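You operate a simulated robot arm through the tools that you are given. There is no shell and no other tool. Be economical: measure what you need, move in short steps, check, and stop when the job is done.

Carry out the task below with a simulated robot arm. There is one attempt and no reset: what you move stays moved.

JOB
Wax the stiff zip of the denim pouch and run it shut.
Fine: clamp the pouch first, rub the wax block along the teeth and put it back, free the clamp last.

The check looks at the end state, three seconds after you hand in, the way a careful person would. Anything else that was tipped, shoved, dropped, spilled or broken makes it a failure.

ROBOT AND FRAMES
A 7-joint arm with a two-finger parallel gripper, fixed in place. Base frame: the origin is at the foot of the arm, x ahead of it, y to its left, z up; the work surface is at about z = 0.78. Readings come in m, rad, newtons and seconds.
With the tool pointing down near the work surface it reaches from about 0.3 to 0.7 m from the base axis. Its first joint turns from -1.152 to 1.152 rad. Payload 1.57 kg.
The tool frame sits at the grasp point between the pads (the TCP): z along the fingers, y along the line on which they close. The tips reach 0.03 m beyond it. Largest opening 0.11 m; finger width 0.024, thickness 0.012; the body of the gripper, 0.048 by 0.112 m, starts 0.078 m behind the TCP.
Orientation is that of the tool frame in the base frame, as a unit quaternion [w, x, y, z]. With the fingers straight down and closing along the base's y, the tool's x points along the base's -x, its y along +y and its z along -z.

CONTROLS
- The arm moves only by the tool arm_command. Its argument "increments" is one flat list of numbers, 7 for each row, row after row: the shift along the base's x, y, z in units of 30 mm (1.0 is 30 mm), then the turn, a rotation vector about the base's x, y, z in units of 6 degrees (1.0 is 6 degrees), then the finger opening in cm, from 0 to 11. In form: [x, y, z, wx, wy, wz, grip, x, y, z, wx, wy, wz, grip, ...]. A call has 1 to 8 rows; each row shifts and turns the commanded pose from where the row before left it. A call with a number of a shift or a turn outside -1 to 1 is refused whole. A row lasts 0.2 s, in which the tool goes at most 0.05 m and 0.15 rad; a call with a longer step from one row to the next is refused whole, and so is a gripper value outside its range. Where a pose cannot be reached the arm comes as near as it can. A force on the tool above 90 N (or 10 N above the force at the start of the call, whichever is more), or a blocked arm, ends the call early, and 0.2 s more pass. Each finger travels about 0.108 m/s and halts on what it meets, pressing with about 36 N; the grip force reading is that of the motor and also rises with nothing between the fingers. The clock runs only during rows and for 0.2 s after the last one: add rows that do not move to give the fingers time. It gives the time, the measured TCP pose, the force on the tool (base axes), the opening and the grip force at its end, in the units of the frame above (readings bear some noise).
- Cameras (640 x 400 px; columns grow to the right, rows downward): "scene" is fixed at [0.1692, -0.3988, 1.3959]; the picture's right is [0.71, -0.70, 0.00], its down [-0.44, -0.45, -0.78] and it looks along [0.55, 0.55, -0.63] (base axes); focal length 318 px, centre (320, 200). "wrist" rides on the gripper at [0.07, 0.016, -0.141] in the tool frame; the picture's right is [-0.23, 0.97, 0.00], its down [-0.86, -0.20, -0.48] and it looks along [-0.47, -0.11, 0.88] (tool axes); focal length 222 px, centre (320, 200). There is no depth. A picture from a camera that has moved, and an enlarged one, comes with that camera's place and axes in the base frame and with its lens.
- camera(camera): a new picture of that camera. The clock stands still meanwhile.
- close_up(camera, box): a new picture of the part [left, top, right, bottom] of that camera's present view, enlarged. The clock stands still meanwhile.
- hand_in(): hands the job in; it is judged then, once.

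Go step by step. Nothing tells you positions but the pictures and the camera data: compare them with the known pose of the tool, close in by small moves and look again before you grip or let go. The budget is 120 turns and 68 pictures, counting those below and the enlarged ones. Unless the task says otherwise, let go and move clear before handing in, and close with one line.

The tools are called after ">>>" by a JSON object that holds its "api" and its "payload". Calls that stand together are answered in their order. arm_command: Moves the arm, as the interface text tells. Its arguments: {"type":"object","properties":{"increments":{"type":"array"}},"required":["increments"]} The other tools are called the same way: camera (camera) takes a picture; close_up (camera, box) takes an enlarged picture of a part of a camera's view; hand_in () hands the job in.

At the start:

```text
time_s: 0.0
tool_pos: [0.4805, -0.0224, 1.1214]
tcp_rot: [0.0, 0.0, 1.0, 0.0]
contact_force: [-0.9, 0.3, -0.6]
grip_width: 0.1102
grasp_force: 0.0
```

scene: 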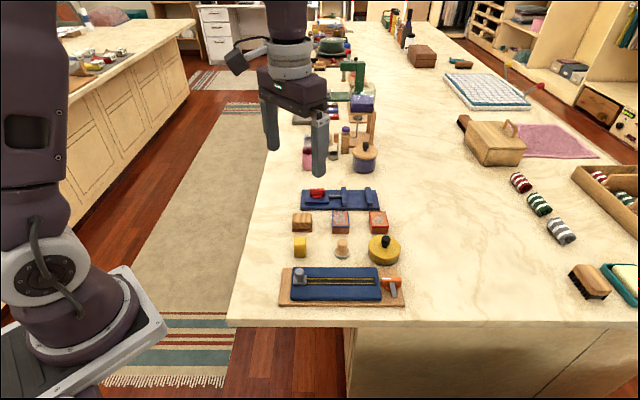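
wrist: 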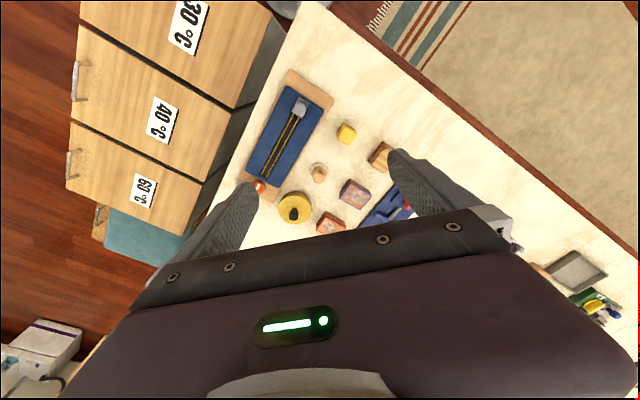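

I see a denim pouch with a zip on a wooden board with a red-handled clamp, and several small blocks nearby. I'll enlarge the area before doing anything.

>>> {"api": "close_up", "payload": {"camera": "scene", "box": [270, 225, 420, 319]}}

>>> {"api": "close_up", "payload": {"camera": "scene", "box": [270, 140, 420, 234]}}

>>> {"api": "close_up", "payload": {"camera": "wrist", "box": [230, 60, 430, 240]}}

```text
4.26 times, centred on (345, 272) of scene
camera zoom: at [0.1692, -0.3988, 1.3959], right [0.71, -0.7, 0.0], down [-0.44, -0.45, -0.78], along [0.55, 0.55, -0.63], focal length 1355 px, centre (214, -106)
```

zoom: 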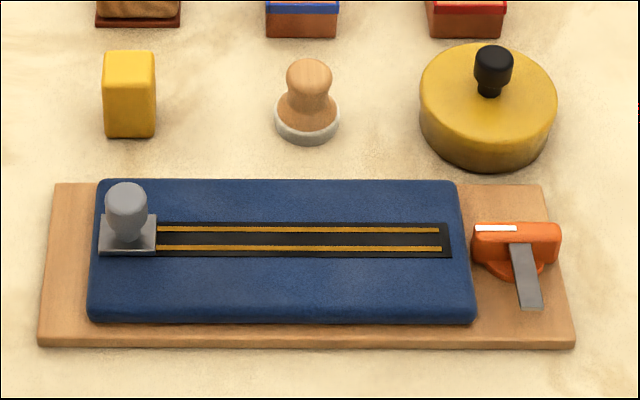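

```text
4.26 times, centred on (345, 187) of scene
camera zoom: at [0.1692, -0.3988, 1.3959], right [0.71, -0.7, 0.0], down [-0.44, -0.45, -0.78], along [0.55, 0.55, -0.63], focal length 1355 px, centre (214, 255)
```

zoom: 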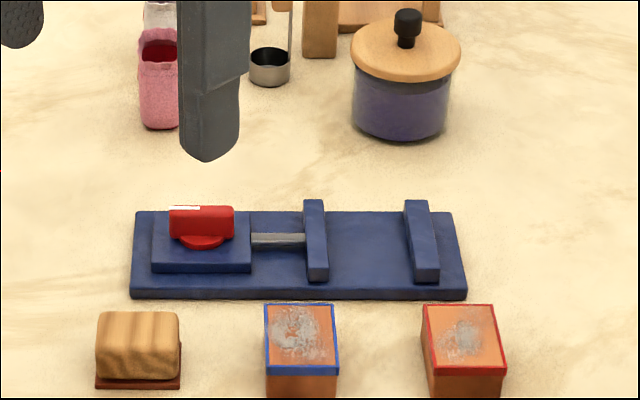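

```text
2.22 times, centred on (330, 150) of wrist
camera zoom: at [0.4109, -0.0072, 1.2615], right [0.23, 0.97, 0.0], down [0.86, -0.2, 0.48], along [0.47, -0.11, -0.88], focal length 494 px, centre (298, 311)
```

zoom: 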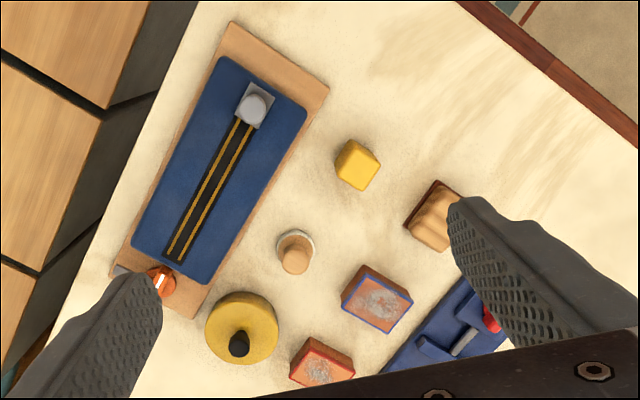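

The pouch lies on a board running along about (0.71, -0.70) in the base frame. The slider knob is near (0.45, -0.06) and the orange clamp is near (0.59, -0.20). The yellow cube is probably the wax. I'll turn the gripper to match the board and look from closer.

>>> {"api": "arm_command", "payload": {"increments": [0.208, -0.49, -0.5, 0, 0, -0.9375, 11, 0.208, -0.49, -0.5, 0, 0, -0.9375, 11, 0.208, -0.49, -0.5, 0, 0, -0.9375, 11, 0.208, -0.49, -0.5, 0, 0, -0.9375, 11, 0.208, -0.49, -0.5, 0, 0, -0.9375, 11, 0.208, -0.49, -0.5, 0, 0, -0.9375, 11, 0.208, -0.49, -0.5, 0, 0, -0.9375, 11, 0.208, -0.49, -0.5, 0, 0, -0.9375, 11]}}

>>> {"api": "camera", "payload": {"camera": "wrist"}}

>>> {"api": "camera", "payload": {"camera": "scene"}}

```text
time_s: 1.8
tool_pos: [0.5301, -0.1387, 1.0005]
tcp_rot: [0.0, 0.383, 0.924, 0.0]
contact_force: [0.4, 1.1, -0.6]
grip_width: 0.1098
grasp_force: 0.1
```

```text
62 pictures are left
camera wrist: at [0.4925, -0.0799, 1.1412], right [0.85, 0.53, 0.0], down [0.46, -0.75, 0.48], along [0.25, -0.41, -0.88], focal length 222 px, centre (320, 200)
```

wrist: 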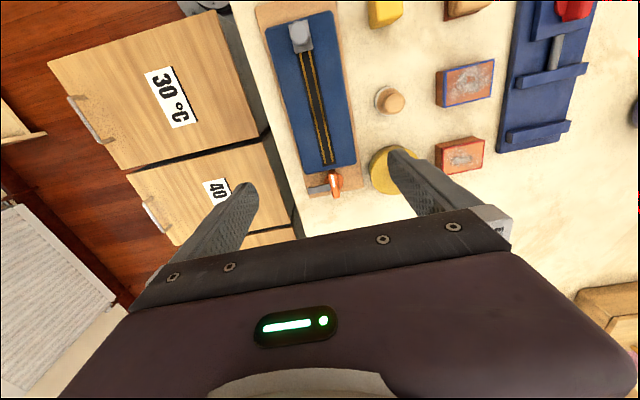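

```text
61 pictures are left
```

scene: 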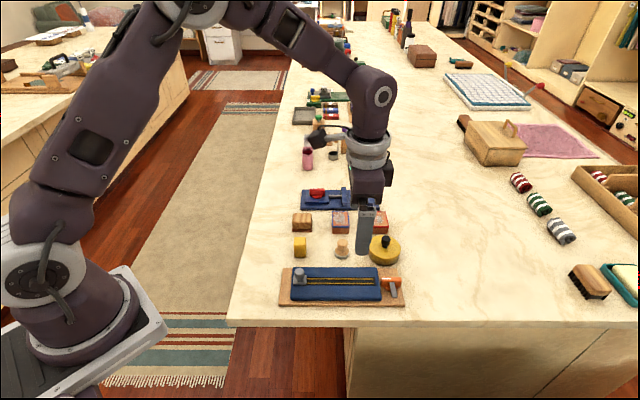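

The clamp position agrees between both views, at about (0.59, -0.20). Next I'll enlarge the clamp and the wax from this angle.

>>> {"api": "close_up", "payload": {"camera": "wrist", "box": [290, 130, 400, 210]}}

>>> {"api": "close_up", "payload": {"camera": "wrist", "box": [260, 0, 420, 110]}}

>>> {"api": "close_up", "payload": {"camera": "scene", "box": [360, 265, 420, 305]}}

```text
5.00 times, centred on (345, 170) of wrist
camera zoom: at [0.4925, -0.0799, 1.1412], right [0.85, 0.53, 0.0], down [0.46, -0.75, 0.48], along [0.25, -0.41, -0.88], focal length 1111 px, centre (195, 350)
```

zoom: 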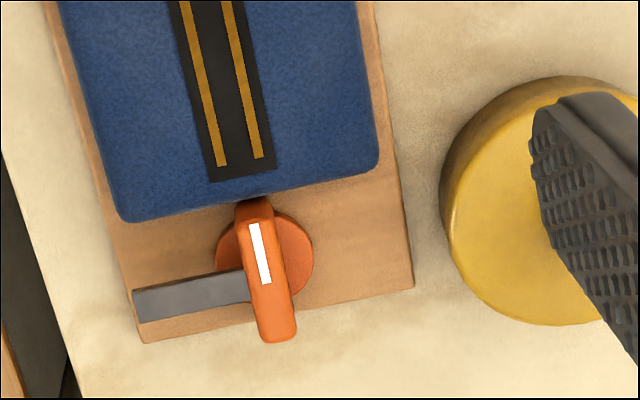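

```text
3.64 times, centred on (340, 55) of wrist
camera zoom: at [0.4925, -0.0799, 1.1412], right [0.85, 0.53, 0.0], down [0.46, -0.75, 0.48], along [0.25, -0.41, -0.88], focal length 808 px, centre (247, 727)
```

zoom: 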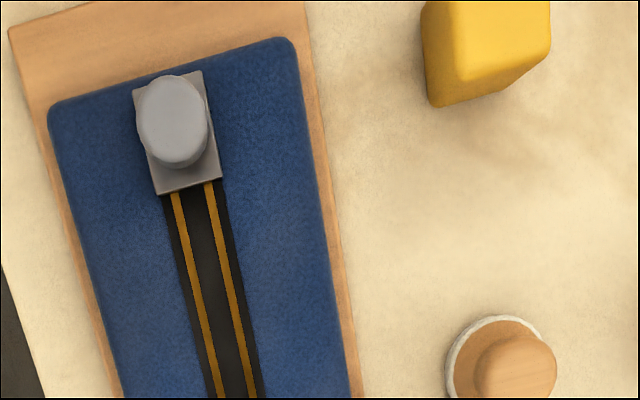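

```text
10.00 times, centred on (390, 285) of scene
camera zoom: at [0.1692, -0.3988, 1.3959], right [0.71, -0.7, 0.0], down [-0.44, -0.45, -0.78], along [0.55, 0.55, -0.63], focal length 3184 px, centre (-380, -650)
```

zoom: 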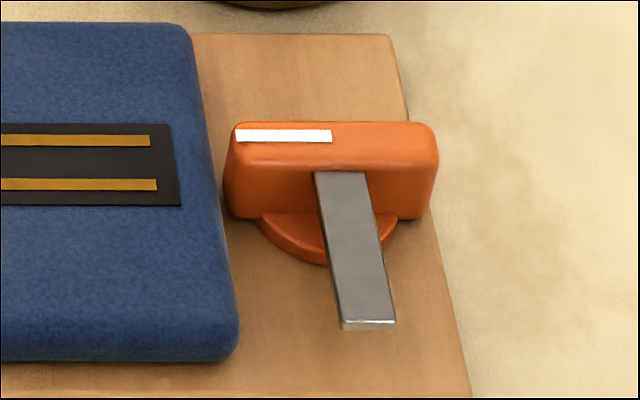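

The handle is a thin bar with its top at z≈0.813, centred near (0.5945, -0.199), and the steel arm sticks out of its middle on the -v side. I plan to grip the outer half of the bar, clear of the steel arm, and swing it a quarter turn so the arm lies over the pouch. First I'll hover above it.

>>> {"api": "arm_command", "payload": {"increments": [0.65, -0.617, -0.917, 0, 0, 0, 5, 0.65, -0.617, -0.917, 0, 0, 0, 5, 0.65, -0.617, -0.917, 0, 0, 0, 5, 0.65, -0.617, -0.917, 0, 0, 0, 5, 0, 0, 0, 0, 0, 0, 5]}}

>>> {"api": "camera", "payload": {"camera": "wrist"}}

>>> {"api": "close_up", "payload": {"camera": "scene", "box": [330, 220, 450, 310]}}

```text
time_s: 3.0
tool_pos: [0.6071, -0.2157, 0.8918]
tcp_rot: [0.0, 0.382, 0.924, 0.0]
contact_force: [-0.5, 0.1, 0.2]
grip_width: 0.05
grasp_force: 0.1
```

```text
57 pictures are left
camera wrist: at [0.5701, -0.1549, 1.0319], right [0.85, 0.53, 0.0], down [0.46, -0.75, 0.48], along [0.25, -0.41, -0.88], focal length 222 px, centre (320, 200)
```

wrist: 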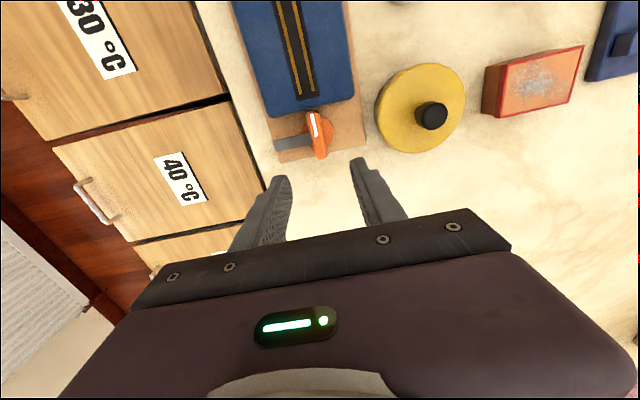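

```text
4.44 times, centred on (390, 265) of scene
camera zoom: at [0.1692, -0.3988, 1.3959], right [0.71, -0.7, 0.0], down [-0.44, -0.45, -0.78], along [0.55, 0.55, -0.63], focal length 1415 px, centre (9, -89)
```

zoom: 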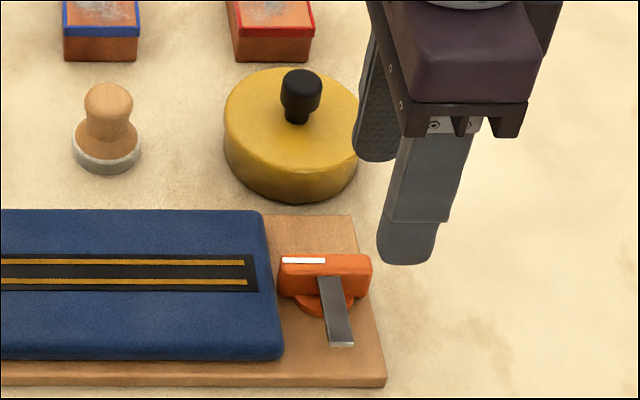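

The readings agree: the handle centre is at about (0.593, -0.198). I'll shift slightly, lower so the fingertips straddle the outer half of the handle, then close.

>>> {"api": "arm_command", "payload": {"increments": [0, 0.14, -0.7, 0, 0, 0, 5, 0, 0, -0.7, 0, 0, 0, 5, 0, 0, -0.7, 0, 0, 0, 5, 0, 0, 0, 0, 0, 0, 5]}}

>>> {"api": "close_up", "payload": {"camera": "wrist", "box": [220, 60, 420, 230]}}

>>> {"api": "close_up", "payload": {"camera": "scene", "box": [350, 245, 440, 305]}}

```text
time_s: 4.0
tool_pos: [0.609, -0.21, 0.8282]
tcp_rot: [0.0, 0.382, 0.924, 0.0]
contact_force: [0.7, -0.1, 0.1]
grip_width: 0.05
grasp_force: 0.1
```

```text
2.35 times, centred on (320, 145) of wrist
camera zoom: at [0.5703, -0.1497, 0.9688], right [0.85, 0.53, 0.0], down [0.46, -0.75, 0.48], along [0.25, -0.41, -0.88], focal length 523 px, centre (320, 329)
```

zoom: 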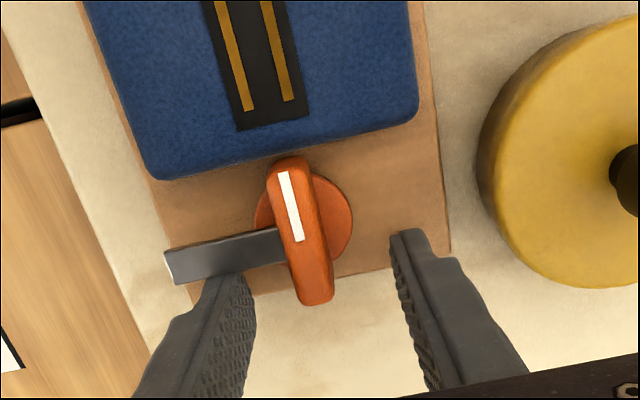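

```text
6.67 times, centred on (395, 275) of scene
camera zoom: at [0.1692, -0.3988, 1.3959], right [0.71, -0.7, 0.0], down [-0.44, -0.45, -0.78], along [0.55, 0.55, -0.63], focal length 2123 px, centre (-180, -300)
```

zoom: 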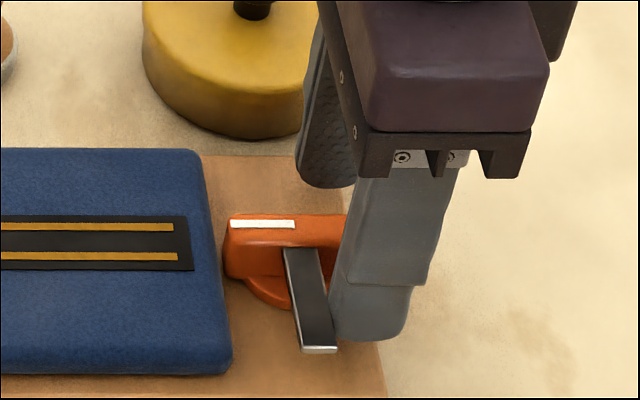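

The left finger is just clear of the steel arm. I'll nudge a few millimetres further out, then close on the handle.

>>> {"api": "arm_command", "payload": {"increments": [0, -0.13, 0, 0, 0, 0, 5, 0, 0, 0, 0, 0, 0, 2.5, 0, 0, 0, 0, 0, 0, 1.0, 0, 0, 0, 0, 0, 0, 0.6, 0, 0, 0, 0, 0, 0, 0.6]}}

>>> {"api": "close_up", "payload": {"camera": "wrist", "box": [220, 60, 420, 230]}}

```text
time_s: 5.2
tool_pos: [0.6091, -0.2125, 0.8287]
tcp_rot: [-0.001, 0.382, 0.924, 0.001]
contact_force: [8.7, 7.9, -3.8]
grip_width: 0.013
grasp_force: 29.6
```

```text
2.35 times, centred on (320, 145) of wrist
camera zoom: at [0.5709, -0.1531, 0.9688], right [0.85, 0.53, 0.0], down [0.46, -0.75, 0.48], along [0.25, -0.41, -0.88], focal length 523 px, centre (320, 329)
```

zoom: 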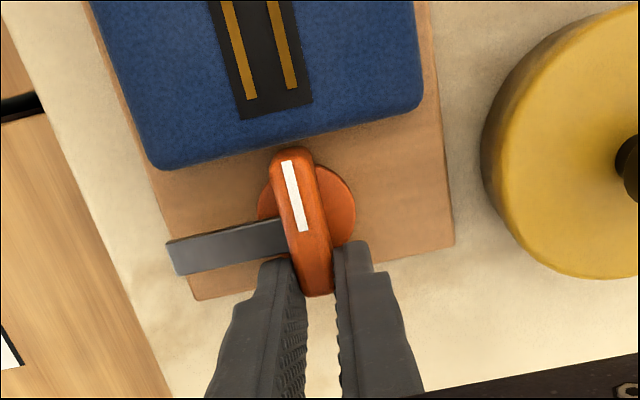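

The handle is gripped, with an opening of 13 mm. Now I'll turn it clockwise seen from above, following an arc of radius 22 mm around the pivot at (0.5935, -0.197), and check halfway.

>>> {"api": "arm_command", "payload": {"increments": [-0.0571, -0.0513, 0, 0, 0, -1, 0.6, -0.0621, -0.0452, 0, 0, 0, -1, 0.6, -0.0664, -0.0384, 0, 0, 0, -1, 0.6, -0.0701, -0.0312, 0, 0, 0, -1, 0.6, -0.073, -0.0237, 0, 0, 0, -1, 0.6, -0.0751, -0.016, 0, 0, 0, -1, 0.6, -0.0763, -0.008, 0, 0, 0, -1, 0.6]}}

>>> {"api": "camera", "payload": {"camera": "wrist"}}

```text
time_s: 6.8
tool_pos: [0.6027, -0.2149, 0.829]
tcp_rot: [0.006, 0.687, 0.727, 0.009]
contact_force: [66.1, 24.8, -0.3]
grip_width: 0.0231
grasp_force: 35.7
```

```text
52 pictures are left
camera wrist: at [0.6121, -0.1464, 0.9694], right [0.98, -0.17, 0.02], down [-0.16, -0.87, 0.47], along [-0.06, -0.47, -0.88], focal length 222 px, centre (320, 200)
```

wrist: 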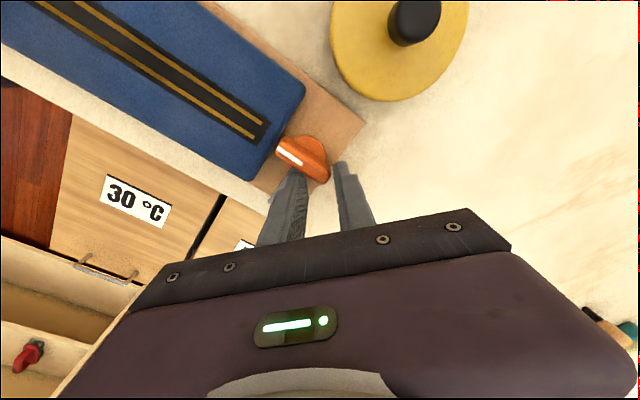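

The handle doesn't seem to have turned; the fingers were pried open to 23 mm and the force reached about 70 N. I'll look closer before doing anything else.

>>> {"api": "close_up", "payload": {"camera": "wrist", "box": [230, 100, 390, 220]}}

>>> {"api": "close_up", "payload": {"camera": "scene", "box": [270, 235, 420, 310]}}

```text
3.33 times, centred on (310, 160) of wrist
camera zoom: at [0.6121, -0.1464, 0.9694], right [0.98, -0.17, 0.02], down [-0.16, -0.87, 0.47], along [-0.06, -0.47, -0.88], focal length 740 px, centre (353, 333)
```

zoom: 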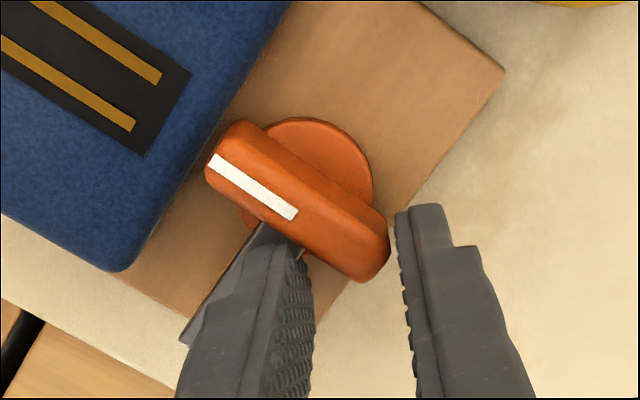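

```text
4.27 times, centred on (345, 272) of scene
camera zoom: at [0.1707, -0.3982, 1.3958], right [0.71, -0.7, 0.0], down [-0.44, -0.45, -0.78], along [0.55, 0.55, -0.63], focal length 1358 px, centre (213, -109)
```

zoom: 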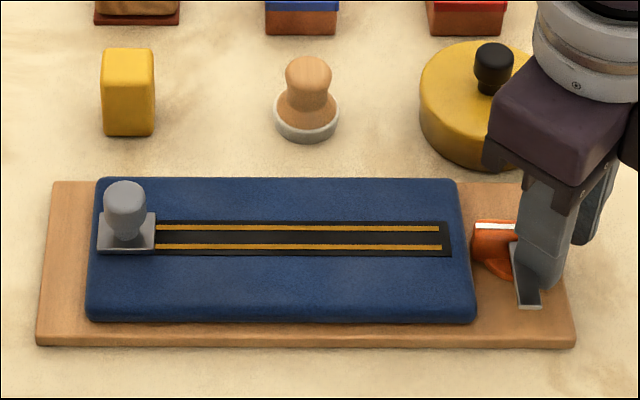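

The clockwise turn is blocked and the handle hasn't moved at all. I'll undo the motion and regrip. Then I'll test gently the other way.

>>> {"api": "arm_command", "payload": {"increments": [0.0763, 0.008, 0, 0, 0, 1, 3, 0.0751, 0.016, 0, 0, 0, 1, 3, 0.073, 0.0237, 0, 0, 0, 1, 3, 0.0701, 0.0312, 0, 0, 0, 1, 3, 0.0664, 0.0384, 0, 0, 0, 1, 3, 0.0621, 0.0452, 0, 0, 0, 1, 3, 0.0571, 0.0513, 0, 0, 0, 1, 3, 0, 0, 0, 0, 0, 0, 3]}}

>>> {"api": "close_up", "payload": {"camera": "wrist", "box": [220, 60, 420, 230]}}

```text
time_s: 8.6
tool_pos: [0.6085, -0.2135, 0.8268]
tcp_rot: [-0.001, 0.381, 0.924, 0.0]
contact_force: [0.2, -1.2, -0.4]
grip_width: 0.03
grasp_force: 0.0
```

```text
2.35 times, centred on (320, 145) of wrist
camera zoom: at [0.5706, -0.154, 0.9683], right [0.85, 0.53, 0.0], down [0.47, -0.74, 0.48], along [0.25, -0.41, -0.88], focal length 523 px, centre (320, 329)
```

zoom: 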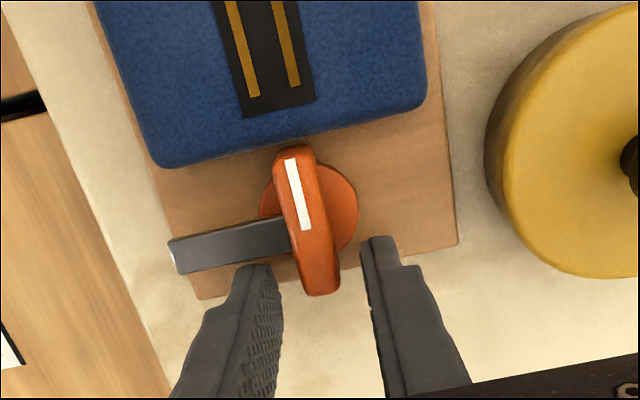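

Nothing has been disturbed. I'll grip again and turn counter-clockwise a little, watching the force.

>>> {"api": "arm_command", "payload": {"increments": [0.03, 0.03, 0, 0, 0, 0, 1.5, 0, 0, 0, 0, 0, 0, 0.6, 0, 0, 0, 0, 0, 0, 0.6, 0.0513, 0.0571, 0, 0, 0, 1, 0.6, 0.0452, 0.0621, 0, 0, 0, 1, 0.6, 0.0384, 0.0664, 0, 0, 0, 1, 0.6]}}

>>> {"api": "close_up", "payload": {"camera": "wrist", "box": [220, 60, 420, 230]}}

```text
time_s: 10.0
tool_pos: [0.6128, -0.2063, 0.8277]
tcp_rot: [0.0, 0.233, 0.972, 0.0]
contact_force: [2.2, -5.3, -10.5]
grip_width: 0.0127
grasp_force: 29.5
```

```text
2.35 times, centred on (320, 145) of wrist
camera zoom: at [0.5584, -0.1625, 0.9684], right [0.64, 0.77, 0.0], down [0.67, -0.56, 0.48], along [0.37, -0.31, -0.88], focal length 523 px, centre (320, 329)
```

zoom: 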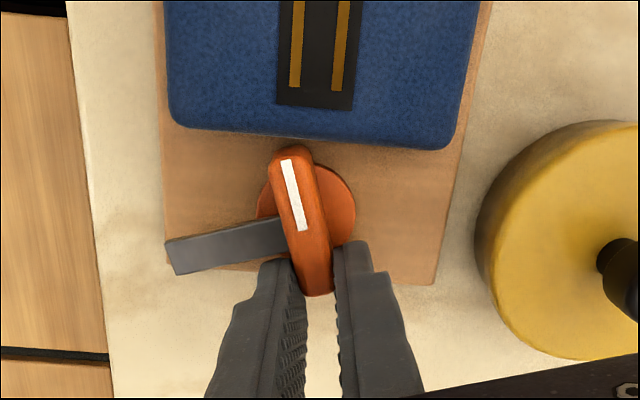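

The handle turns freely counter-clockwise. I'll continue along the arc and watch for a stop.

>>> {"api": "arm_command", "payload": {"increments": [0.0312, 0.0701, 0, 0, 0, 1, 0.6, 0.0237, 0.073, 0, 0, 0, 1, 0.6, 0.016, 0.0751, 0, 0, 0, 1, 0.6, 0.008, 0.0763, 0, 0, 0, 1, 0.6, 0, 0.0767, 0, 0, 0, 1, 0.6, -0.008, 0.0763, 0, 0, 0, 1, 0.6]}}

>>> {"api": "close_up", "payload": {"camera": "wrist", "box": [220, 60, 420, 230]}}

```text
time_s: 11.4
tool_pos: [0.615, -0.1942, 0.8293]
tcp_rot: [-0.001, -0.079, 0.997, -0.002]
contact_force: [-4.7, -16.0, -5.8]
grip_width: 0.0124
grasp_force: 29.6
```

```text
2.35 times, centred on (320, 145) of wrist
camera zoom: at [0.5438, -0.1903, 0.9691], right [0.07, 1.0, 0.0], down [0.88, -0.06, 0.48], along [0.48, -0.03, -0.88], focal length 523 px, centre (320, 329)
```

zoom: 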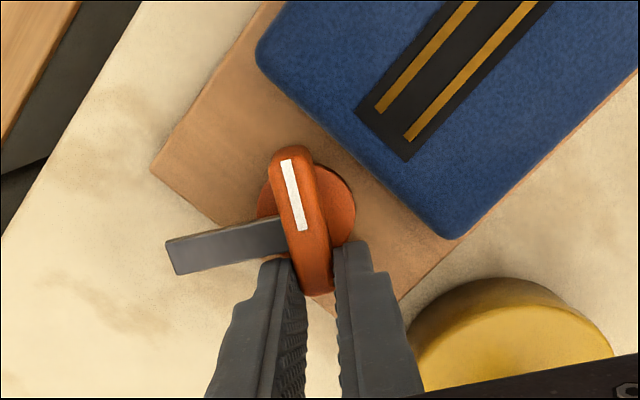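

It has turned 54° and is still moving freely. Continuing to about 90°.

>>> {"api": "arm_command", "payload": {"increments": [-0.016, 0.0751, 0, 0, 0, 1, 0.6, -0.0237, 0.073, 0, 0, 0, 1, 0.6, -0.0312, 0.0701, 0, 0, 0, 1, 0.6, -0.0384, 0.0664, 0, 0, 0, 1, 0.6, -0.0452, 0.0621, 0, 0, 0, 1, 0.6, -0.0513, 0.0571, 0, 0, 0, 1, 0.6]}}

>>> {"api": "camera", "payload": {"camera": "wrist"}}

>>> {"api": "close_up", "payload": {"camera": "scene", "box": [330, 235, 450, 310]}}

```text
time_s: 12.8
tool_pos: [0.6098, -0.1824, 0.8288]
tcp_rot: [0.0, -0.383, 0.924, 0.0]
contact_force: [0.0, -19.9, 4.1]
grip_width: 0.0131
grasp_force: 29.6
```

```text
46 pictures are left
camera wrist: at [0.5484, -0.2216, 0.9691], right [-0.53, 0.85, 0.0], down [0.74, 0.47, 0.48], along [0.41, 0.25, -0.88], focal length 222 px, centre (320, 200)
```

wrist: 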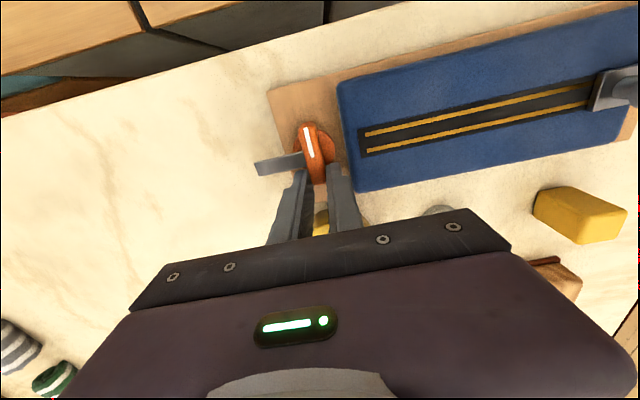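

```text
5.33 times, centred on (390, 272) of scene
camera zoom: at [0.1691, -0.3992, 1.3957], right [0.71, -0.7, 0.0], down [-0.44, -0.45, -0.78], along [0.55, 0.55, -0.63], focal length 1698 px, centre (-53, -187)
```

zoom: 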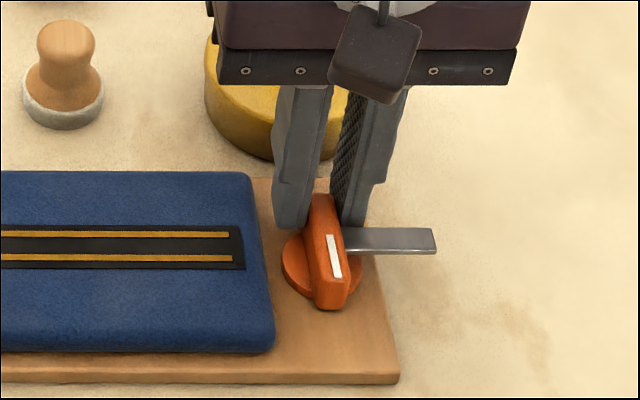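

It has turned 90°, and the arm now points outward, away from the pouch. I'll test carefully whether it turns further.

>>> {"api": "arm_command", "payload": {"increments": [-0.0571, 0.0513, 0, 0, 0, 1, 0.6, -0.0621, 0.0452, 0, 0, 0, 1, 0.6]}}

>>> {"api": "close_up", "payload": {"camera": "wrist", "box": [220, 60, 420, 230]}}

```text
time_s: 13.4
tool_pos: [0.608, -0.1802, 0.8282]
tcp_rot: [0.003, -0.479, 0.878, -0.004]
contact_force: [27.2, -34.0, -6.1]
grip_width: 0.0153
grasp_force: 31.0
```

```text
2.35 times, centred on (320, 145) of wrist
camera zoom: at [0.5559, -0.231, 0.9688], right [-0.69, 0.72, -0.01], down [0.63, 0.61, 0.48], along [0.35, 0.33, -0.88], focal length 523 px, centre (320, 329)
```

zoom: 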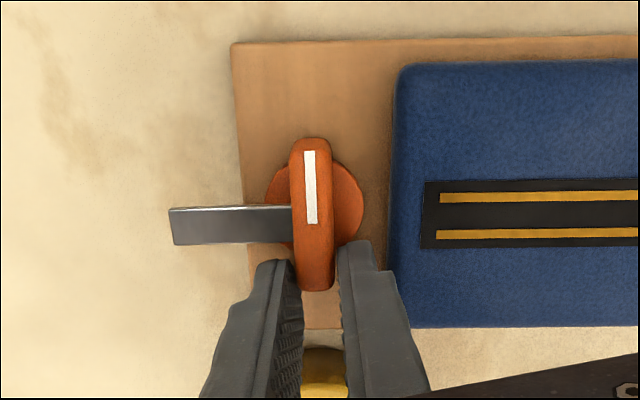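

The clamp stops at a quarter turn, so its two positions are the starting one (free) and this one (clamped). I'll ease back off the stop, release and rise.

>>> {"api": "arm_command", "payload": {"increments": [0.0621, -0.0452, 0, 0, 0, -1, 0.6, 0.0571, -0.0513, 0, 0, 0, -1, 1.5, 0, 0, 0, 0, 0, 0, 3, 0, 0, 0, 0, 0, 0, 3, 0, 0, 1, 0, 0, 0, 3, 0, 0, 1, 0, 0, 0, 3, 0, 0, 1, 0, 0, 0, 3, 0, 0, 0.5, 0, 0, 0, 5]}}

>>> {"api": "camera", "payload": {"camera": "wrist"}}

>>> {"api": "camera", "payload": {"camera": "scene"}}

```text
time_s: 15.2
tool_pos: [0.6081, -0.1817, 0.9321]
tcp_rot: [0.0, -0.384, 0.923, 0.001]
contact_force: [0.1, -0.1, -0.1]
grip_width: 0.0499
grasp_force: 0.1
```

```text
43 pictures are left
camera wrist: at [0.5492, -0.2203, 1.073], right [-0.53, 0.85, 0.0], down [0.75, 0.46, 0.48], along [0.41, 0.25, -0.88], focal length 222 px, centre (320, 200)
```

wrist: 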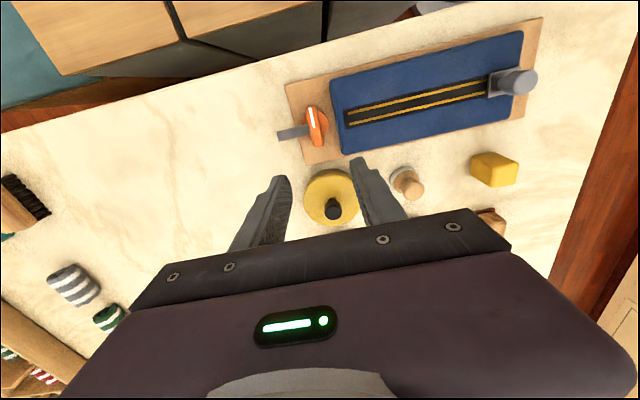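

```text
42 pictures are left
```

scene: 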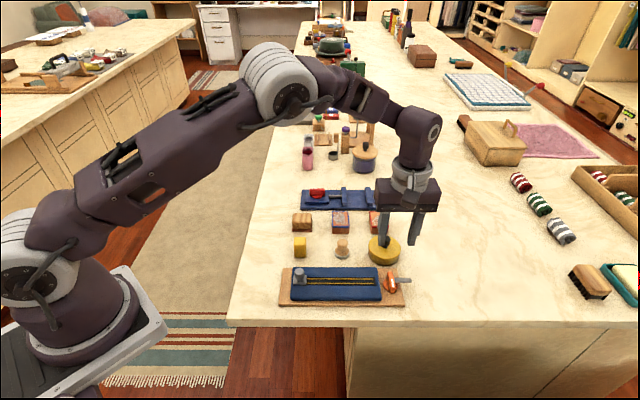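

The clamp stays at its quarter turn. Next comes the yellow wax block, near (0.52, 0.02). I'll turn the gripper back to close across the zip and hover over the block.

>>> {"api": "arm_command", "payload": {"increments": [-0.196, 0.453, 0, 0, 0, -1, 6, -0.196, 0.453, 0, 0, 0, -1, 6, -0.196, 0.453, 0, 0, 0, -1, 6, -0.196, 0.453, 0, 0, 0, -1, 6, -0.196, 0.453, 0, 0, 0, -1, 6, -0.196, 0.453, 0, 0, 0, -1, 6, -0.196, 0.453, 0, 0, 0, -1, 6, -0.196, 0.453, 0, 0, 0, -1, 6]}}

>>> {"api": "arm_command", "payload": {"increments": [-0.196, 0.453, 0, 0, 0, -1, 6, -0.196, 0.453, 0, 0, 0, -1, 6, -0.196, 0.453, 0, 0, 0, -1, 6, -0.196, 0.453, 0, 0, 0, -1, 6, -0.196, 0.453, 0, 0, 0, -1, 6, -0.196, 0.453, 0, 0, 0, -1, 6, -0.196, 0.453, 0, 0, 0, -1, 6]}}

>>> {"api": "camera", "payload": {"camera": "wrist"}}

>>> {"api": "close_up", "payload": {"camera": "scene", "box": [275, 200, 365, 260]}}

```text
time_s: 17.0
tool_pos: [0.5618, -0.0728, 0.934]
tcp_rot: [0.0, 0.026, 1.0, 0.0]
contact_force: [-0.1, 0.4, -0.1]
grip_width: 0.0599
grasp_force: 0.0
```

```text
time_s: 18.6
tool_pos: [0.5213, 0.0234, 0.9319]
tcp_rot: [-0.001, 0.384, 0.923, -0.001]
contact_force: [-1.1, 0.2, 0.1]
grip_width: 0.0599
grasp_force: 0.1
```

```text
41 pictures are left
camera wrist: at [0.4839, 0.0824, 1.0729], right [0.85, 0.53, 0.0], down [0.46, -0.75, 0.48], along [0.25, -0.41, -0.88], focal length 222 px, centre (320, 200)
```

wrist: 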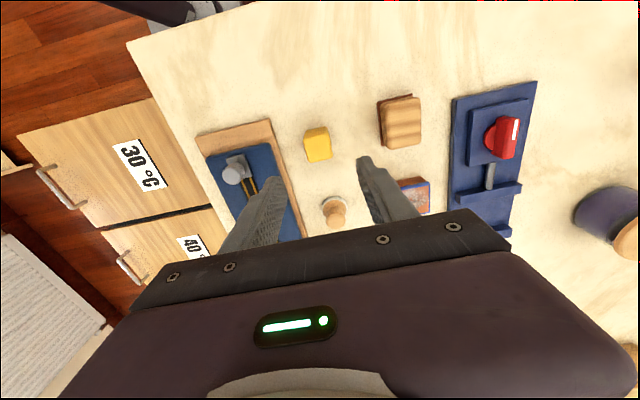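

```text
6.67 times, centred on (320, 230) of scene
camera zoom: at [0.1692, -0.3988, 1.3959], right [0.71, -0.7, 0.0], down [-0.44, -0.45, -0.78], along [0.55, 0.55, -0.63], focal length 2123 px, centre (320, 0)
```

zoom: 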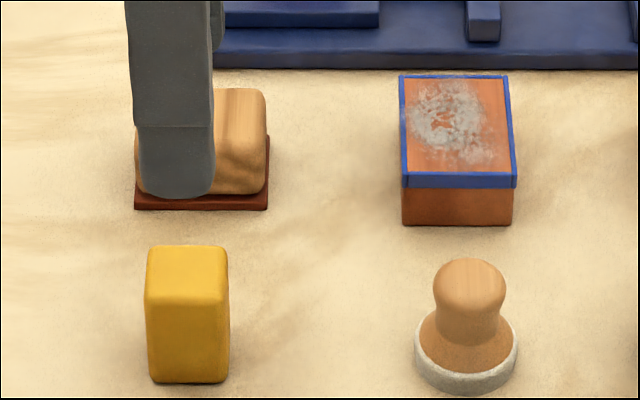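

The wax block measures about 30×29×43 mm, centred near (0.521, 0.021), with its top at 0.823. I'll go down partway and check alignment.

>>> {"api": "arm_command", "payload": {"increments": [0, -0.05, -0.8, 0, 0, 0, 6, 0, 0, -0.8, 0, 0, 0, 6, 0, 0, 0, 0, 0, 0, 6]}}

>>> {"api": "close_up", "payload": {"camera": "wrist", "box": [220, 60, 420, 230]}}

>>> {"api": "close_up", "payload": {"camera": "scene", "box": [265, 200, 355, 260]}}

```text
time_s: 19.4
tool_pos: [0.5213, 0.0224, 0.8838]
tcp_rot: [0.001, 0.383, 0.924, -0.001]
contact_force: [-0.8, -0.3, -0.1]
grip_width: 0.06
grasp_force: 0.0
```

```text
2.35 times, centred on (320, 145) of wrist
camera zoom: at [0.4837, 0.0816, 1.0246], right [0.85, 0.53, 0.0], down [0.46, -0.75, 0.48], along [0.25, -0.41, -0.88], focal length 523 px, centre (320, 329)
```

zoom: 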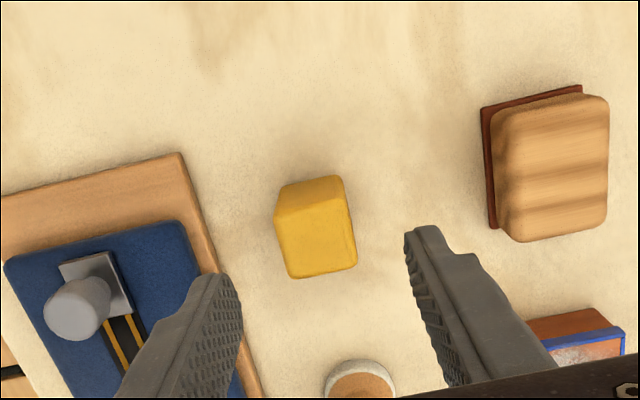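

```text
6.67 times, centred on (310, 230) of scene
camera zoom: at [0.1692, -0.3988, 1.3959], right [0.71, -0.7, 0.0], down [-0.44, -0.45, -0.78], along [0.55, 0.55, -0.63], focal length 2123 px, centre (387, 0)
```

zoom: 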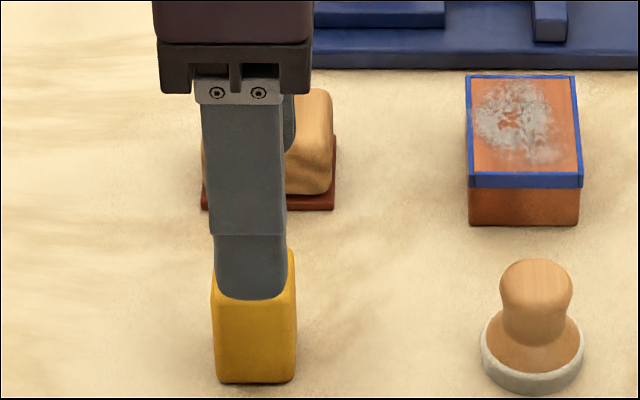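

The alignment is good. I'll shift 2 mm toward the board, descend to z≈0.83 and close on the block.

>>> {"api": "arm_command", "payload": {"increments": [-0.06, -0.06, -0.9, 0, 0, 0, 6, 0, 0, -0.9, 0, 0, 0, 6, 0, 0, 0, 0, 0, 0, 6, 0, 0, 0, 0, 0, 0, 4, 0, 0, 0, 0, 0, 0, 2.8, 0, 0, 0, 0, 0, 0, 2.2, 0, 0, 0, 0, 0, 0, 2.2]}}

>>> {"api": "close_up", "payload": {"camera": "wrist", "box": [220, 60, 420, 230]}}

```text
time_s: 21.0
tool_pos: [0.5195, 0.02, 0.8316]
tcp_rot: [0.0, 0.381, 0.925, 0.0]
contact_force: [0.6, -0.1, 0.4]
grip_width: 0.0288
grasp_force: 36.0
```

```text
2.35 times, centred on (320, 145) of wrist
camera zoom: at [0.4812, 0.0802, 0.9715], right [0.85, 0.53, 0.0], down [0.46, -0.75, 0.48], along [0.25, -0.41, -0.88], focal length 523 px, centre (320, 329)
```

zoom: 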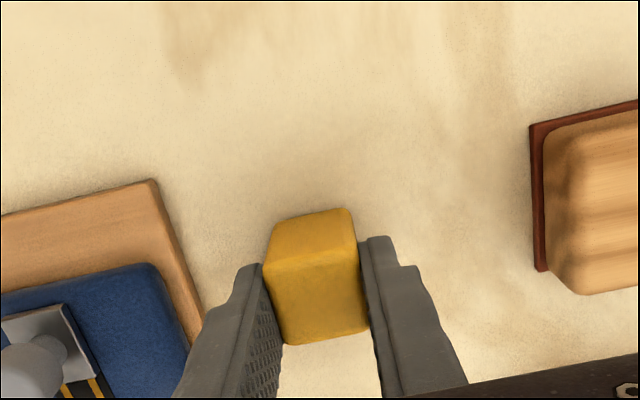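

The block is held with 36 N at an opening of 28.8 mm; its bottom is about 51.6 mm below the TCP. The zip line lies at v≈0.280, with bare teeth from u≈0.373 to 0.522 and at z≈0.802. I'll lift and carry the block above the start of the teeth.

>>> {"api": "arm_command", "payload": {"increments": [0, 0, 0.82, 0, 0, 0, 2.2, 0, 0, 0.82, 0, 0, 0, 2.2, 0, 0, 0.82, 0, 0, 0, 2.2, 0, 0, 0.82, 0, 0, 0, 2.2, -0.369, -0.827, 0, 0, 0, 0, 2.2, -0.369, -0.827, 0, 0, 0, 0, 2.2, -0.369, -0.827, 0, 0, 0, 0, 2.2, -0.369, -0.827, 0, 0, 0, 0, 2.2]}}

>>> {"api": "camera", "payload": {"camera": "wrist"}}

>>> {"api": "close_up", "payload": {"camera": "scene", "box": [270, 210, 420, 310]}}

```text
time_s: 22.8
tool_pos: [0.4743, -0.08, 0.9295]
tcp_rot: [0.0, 0.382, 0.924, 0.001]
contact_force: [1.1, 0.2, 0.1]
grip_width: 0.0285
grasp_force: 35.9
```

```text
36 pictures are left
camera wrist: at [0.4367, -0.0201, 1.0701], right [0.85, 0.53, 0.0], down [0.46, -0.75, 0.48], along [0.25, -0.41, -0.88], focal length 222 px, centre (320, 200)
```

wrist: 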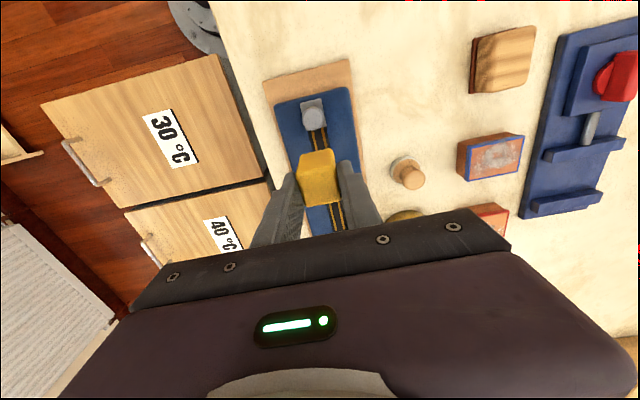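

```text
4.00 times, centred on (345, 260) of scene
camera zoom: at [0.1692, -0.3988, 1.3959], right [0.71, -0.7, 0.0], down [-0.44, -0.45, -0.78], along [0.55, 0.55, -0.63], focal length 1274 px, centre (220, -40)
```

zoom: 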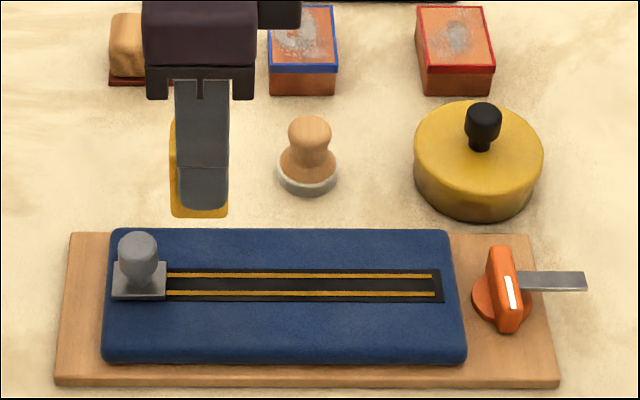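

The block hangs above the zip. I'll lower it to just above the teeth and check from the side.

>>> {"api": "arm_command", "payload": {"increments": [0, 0, -0.8, 0, 0, 0, 2.2, 0, 0, -0.8, 0, 0, 0, 2.2, 0, 0, -0.75, 0, 0, 0, 2.2, 0, 0, 0, 0, 0, 0, 2.2]}}

>>> {"api": "close_up", "payload": {"camera": "scene", "box": [280, 240, 370, 310]}}

>>> {"api": "close_up", "payload": {"camera": "wrist", "box": [220, 60, 420, 230]}}

```text
time_s: 23.8
tool_pos: [0.4744, -0.0796, 0.859]
tcp_rot: [0.0, 0.381, 0.925, 0.0]
contact_force: [-0.6, -1.6, 0.4]
grip_width: 0.0287
grasp_force: 36.2
```

```text
5.71 times, centred on (325, 275) of scene
camera zoom: at [0.1692, -0.3988, 1.3959], right [0.71, -0.7, 0.0], down [-0.44, -0.45, -0.78], along [0.55, 0.55, -0.63], focal length 1819 px, centre (291, -229)
```

zoom: 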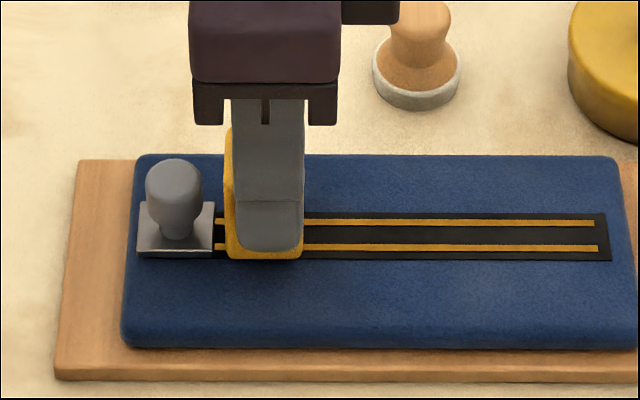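

```text
2.35 times, centred on (320, 145) of wrist
camera zoom: at [0.4368, -0.0203, 0.9998], right [0.85, 0.53, 0.0], down [0.46, -0.75, 0.48], along [0.25, -0.41, -0.88], focal length 523 px, centre (320, 329)
```

zoom: 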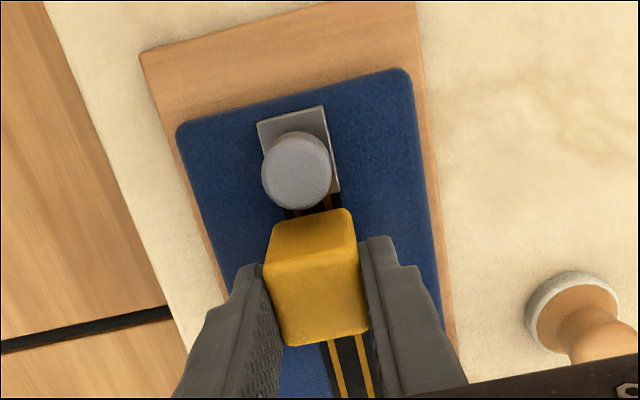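

The block sits centred over the zip, a few millimetres above it. I'll press down in small steps while watching the force.

>>> {"api": "arm_command", "payload": {"increments": [0, 0, -0.05, 0, 0, 0, 2.2, 0, 0, -0.05, 0, 0, 0, 2.2, 0, 0, -0.05, 0, 0, 0, 2.2]}}

>>> {"api": "arm_command", "payload": {"increments": [0, 0, -0.05, 0, 0, 0, 2.2, 0, 0, -0.03, 0, 0, 0, 2.2]}}

```text
time_s: 24.6
tool_pos: [0.4755, -0.08, 0.8549]
tcp_rot: [0.0, 0.383, 0.924, 0.0]
contact_force: [-3.1, 0.2, 9.1]
grip_width: 0.0288
grasp_force: 36.0
```

```text
time_s: 25.2
tool_pos: [0.4748, -0.0797, 0.8531]
tcp_rot: [0.002, 0.383, 0.924, 0.0]
contact_force: [-0.1, -0.3, 25.9]
grip_width: 0.0287
grasp_force: 36.0
```

There is contact at about z=0.855, and the force is now 26 N. I'll ease off slightly and rub along the teeth to the far end.

>>> {"api": "arm_command", "payload": {"increments": [0.3, -0.3, 0.03, 0, 0, 0, 2.2, 0.375, -0.375, 0, 0, 0, 0, 2.2, 0.375, -0.375, 0, 0, 0, 0, 2.2, 0.375, -0.375, 0, 0, 0, 0, 2.2, 0.375, -0.375, 0, 0, 0, 0, 2.2, 0.375, -0.375, 0, 0, 0, 0, 2.2, 0.375, -0.375, 0, 0, 0, 0, 2.2, 0.375, -0.375, 0, 0, 0, 0, 2.2]}}

>>> {"api": "close_up", "payload": {"camera": "scene", "box": [275, 235, 425, 310]}}

```text
time_s: 27.0
tool_pos: [0.5622, -0.1667, 0.8524]
tcp_rot: [0.0, 0.382, 0.924, 0.0]
contact_force: [1.4, 0.3, -0.4]
grip_width: 0.0287
grasp_force: 36.1
```

```text
4.27 times, centred on (350, 272) of scene
camera zoom: at [0.1692, -0.3988, 1.3959], right [0.71, -0.7, 0.0], down [-0.44, -0.45, -0.78], along [0.55, 0.55, -0.63], focal length 1358 px, centre (192, -109)
```

zoom: 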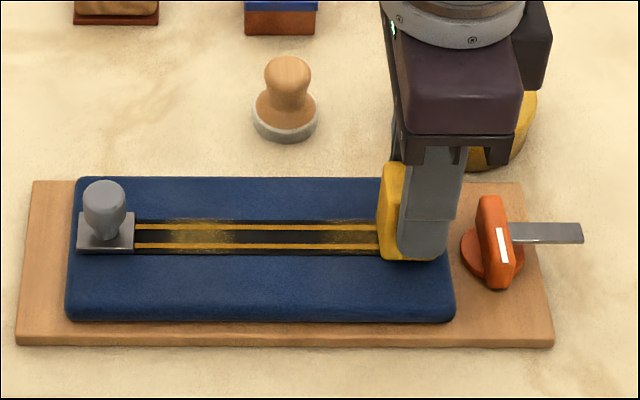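

Wax streaks show on the first part of the teeth, but contact was lost after that. I'll press down again here and rub back.

>>> {"api": "arm_command", "payload": {"increments": [0, 0, -0.05, 0, 0, 0, 2.2, 0, 0, -0.03, 0, 0, 0, 2.2]}}

```text
time_s: 27.6
tool_pos: [0.5629, -0.1675, 0.851]
tcp_rot: [0.001, 0.382, 0.924, 0.0]
contact_force: [-5.0, 4.9, 23.4]
grip_width: 0.0287
grasp_force: 35.9
```

>>> {"api": "arm_command", "payload": {"increments": [-0.3, 0.3, 0, 0, 0, 0, 2.2, -0.375, 0.375, 0, 0, 0, 0, 2.2, -0.375, 0.375, 0, 0, 0, 0, 2.2, -0.375, 0.375, 0, 0, 0, 0, 2.2]}}

>>> {"api": "close_up", "payload": {"camera": "scene", "box": [275, 235, 425, 310]}}

```text
time_s: 28.6
tool_pos: [0.519, -0.1251, 0.8509]
tcp_rot: [0.001, 0.382, 0.924, -0.001]
contact_force: [6.3, -6.5, 23.1]
grip_width: 0.0289
grasp_force: 36.3
```

```text
4.27 times, centred on (350, 272) of scene
camera zoom: at [0.169, -0.3988, 1.3959], right [0.71, -0.7, 0.0], down [-0.44, -0.45, -0.78], along [0.55, 0.55, -0.63], focal length 1358 px, centre (192, -109)
```

zoom: 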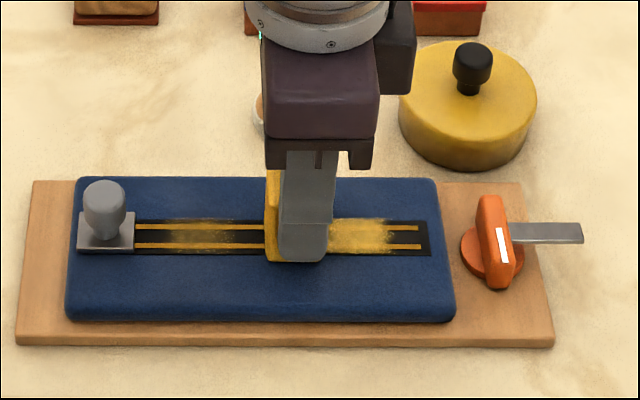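

The wax goes on well at 23 N. I'll continue back to the slider end.

>>> {"api": "arm_command", "payload": {"increments": [-0.4, 0.4, 0, 0, 0, 0, 2.2, -0.4, 0.4, 0, 0, 0, 0, 2.2, -0.4, 0.4, 0, 0, 0, 0, 2.2, -0.38, 0.38, 0, 0, 0, 0, 2.2]}}

>>> {"api": "close_up", "payload": {"camera": "scene", "box": [275, 235, 425, 310]}}

```text
time_s: 29.6
tool_pos: [0.471, -0.0766, 0.8508]
tcp_rot: [-0.001, 0.382, 0.924, 0.0]
contact_force: [0.9, -1.8, 5.7]
grip_width: 0.0287
grasp_force: 35.6
```

```text
4.27 times, centred on (350, 272) of scene
camera zoom: at [0.1691, -0.3988, 1.3959], right [0.71, -0.7, 0.0], down [-0.44, -0.45, -0.78], along [0.55, 0.55, -0.63], focal length 1358 px, centre (192, -109)
```

zoom: 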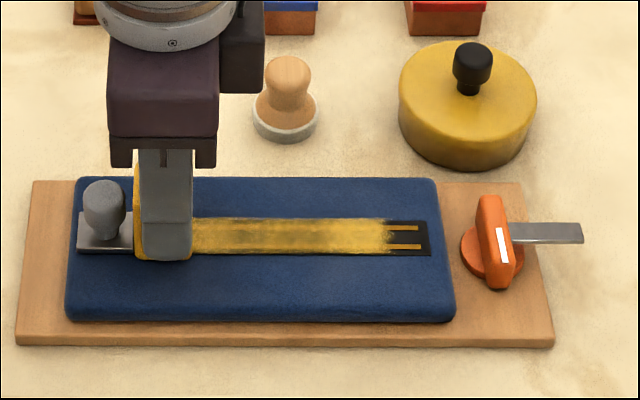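

Nearly the whole zip is waxed except the last bit at the right end. One more pass with slightly more pressure out to that end.

>>> {"api": "arm_command", "payload": {"increments": [0, 0, -0.03, 0, 0, 0, 2.2, 0.45, -0.45, -0.01, 0, 0, 0, 2.2, 0.45, -0.45, 0, 0, 0, 0, 2.2, 0.45, -0.45, -0.01, 0, 0, 0, 2.2, 0.45, -0.45, 0, 0, 0, 0, 2.2, 0.45, -0.45, -0.01, 0, 0, 0, 2.2, 0.45, -0.45, 0, 0, 0, 0, 2.2, 0.45, -0.45, 0, 0, 0, 0, 2.2]}}

>>> {"api": "arm_command", "payload": {"increments": [0.04, -0.04, 0, 0, 0, 0, 2.2, -0.3, 0.3, 0, 0, 0, 0, 2.2, -0.3, 0.3, 0, 0, 0, 0, 2.2]}}

>>> {"api": "close_up", "payload": {"camera": "scene", "box": [275, 235, 425, 310]}}

```text
time_s: 31.4
tool_pos: [0.5656, -0.1719, 0.8493]
tcp_rot: [-0.001, 0.382, 0.924, 0.001]
contact_force: [-7.4, 7.7, 33.5]
grip_width: 0.0285
grasp_force: 36.5
```

```text
time_s: 32.2
tool_pos: [0.5471, -0.1563, 0.8484]
tcp_rot: [0.002, 0.383, 0.924, 0.0]
contact_force: [6.1, -5.6, 20.9]
grip_width: 0.0288
grasp_force: 36.0
```

```text
4.27 times, centred on (350, 272) of scene
camera zoom: at [0.169, -0.3988, 1.3959], right [0.71, -0.7, 0.0], down [-0.44, -0.45, -0.78], along [0.55, 0.55, -0.63], focal length 1358 px, centre (192, -109)
```

zoom: 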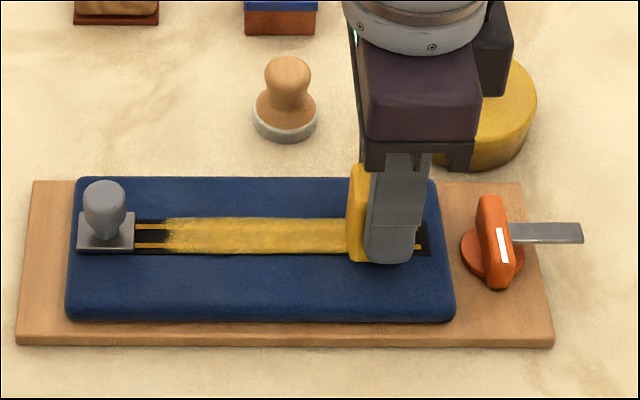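

The teeth are covered with wax except right beside the slider plate, where the block can't reach. I'll lift and carry the block back to its place.

>>> {"api": "arm_command", "payload": {"increments": [0, 0, 0.91, 0, 0, 0, 2.2, 0, 0, 0.91, 0, 0, 0, 2.2, 0, 0, 0.91, 0, 0, 0, 2.2, -0.153, 0.98, 0, 0, 0, 0, 2.2, -0.153, 0.98, 0, 0, 0, 0, 2.2, -0.153, 0.98, 0, 0, 0, 0, 2.2, -0.153, 0.98, 0, 0, 0, 0, 2.2, -0.153, 0.98, 0, 0, 0, 0, 2.2]}}

>>> {"api": "arm_command", "payload": {"increments": [-0.153, 0.98, 0, 0, 0, 0, 2.2, 0, 0, 0, 0, 0, 0, 2.2]}}

>>> {"api": "close_up", "payload": {"camera": "scene", "box": [260, 200, 425, 310]}}

```text
time_s: 34.0
tool_pos: [0.5272, -0.0094, 0.9307]
tcp_rot: [0.0, 0.382, 0.924, 0.0]
contact_force: [0.5, 0.5, -0.4]
grip_width: 0.0287
grasp_force: 35.9
```

```text
time_s: 34.6
tool_pos: [0.5238, 0.0214, 0.9299]
tcp_rot: [0.0, 0.382, 0.924, 0.0]
contact_force: [-0.2, -0.3, -1.1]
grip_width: 0.0288
grasp_force: 36.6
```

```text
3.64 times, centred on (342, 255) of scene
camera zoom: at [0.1692, -0.3987, 1.3959], right [0.71, -0.7, 0.0], down [-0.44, -0.45, -0.78], along [0.55, 0.55, -0.63], focal length 1158 px, centre (238, 0)
```

zoom: 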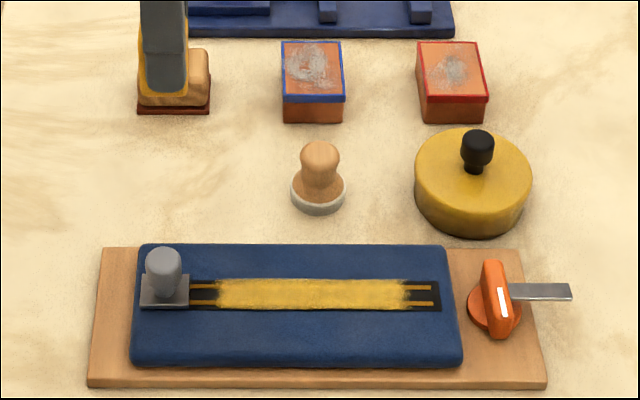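

The waxed stretch stops about 15 mm short at both ends, so it looks complete. I'll lower the block onto its original spot at (0.5195, 0.020).

>>> {"api": "arm_command", "payload": {"increments": [-0.14, -0.05, -0.9, 0, 0, 0, 2.2, 0, 0, -0.9, 0, 0, 0, 2.2, 0, 0, -0.9, 0, 0, 0, 2.2, 0, 0, -0.2, 0, 0, 0, 2.2, 0, 0, -0.1, 0, 0, 0, 2.2, 0, 0, -0.1, 0, 0, 0, 2.2]}}

>>> {"api": "close_up", "payload": {"camera": "scene", "box": [265, 200, 355, 260]}}

```text
time_s: 36.0
tool_pos: [0.5185, 0.0195, 0.837]
tcp_rot: [0.0, 0.382, 0.924, 0.0]
contact_force: [-0.6, 0.0, -0.7]
grip_width: 0.0286
grasp_force: 35.8
```

```text
6.67 times, centred on (310, 230) of scene
camera zoom: at [0.1692, -0.3988, 1.3959], right [0.71, -0.7, 0.0], down [-0.44, -0.45, -0.78], along [0.55, 0.55, -0.63], focal length 2123 px, centre (387, 0)
```

zoom: 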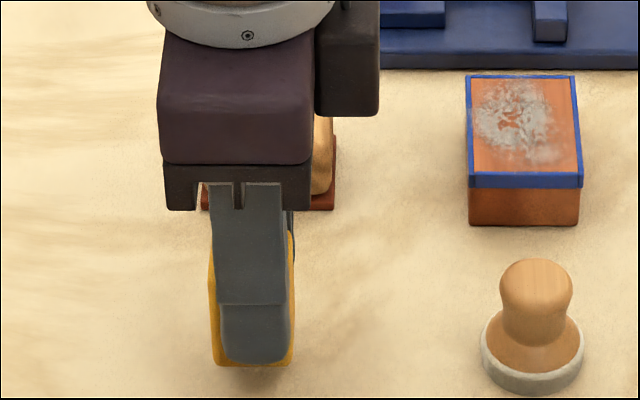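

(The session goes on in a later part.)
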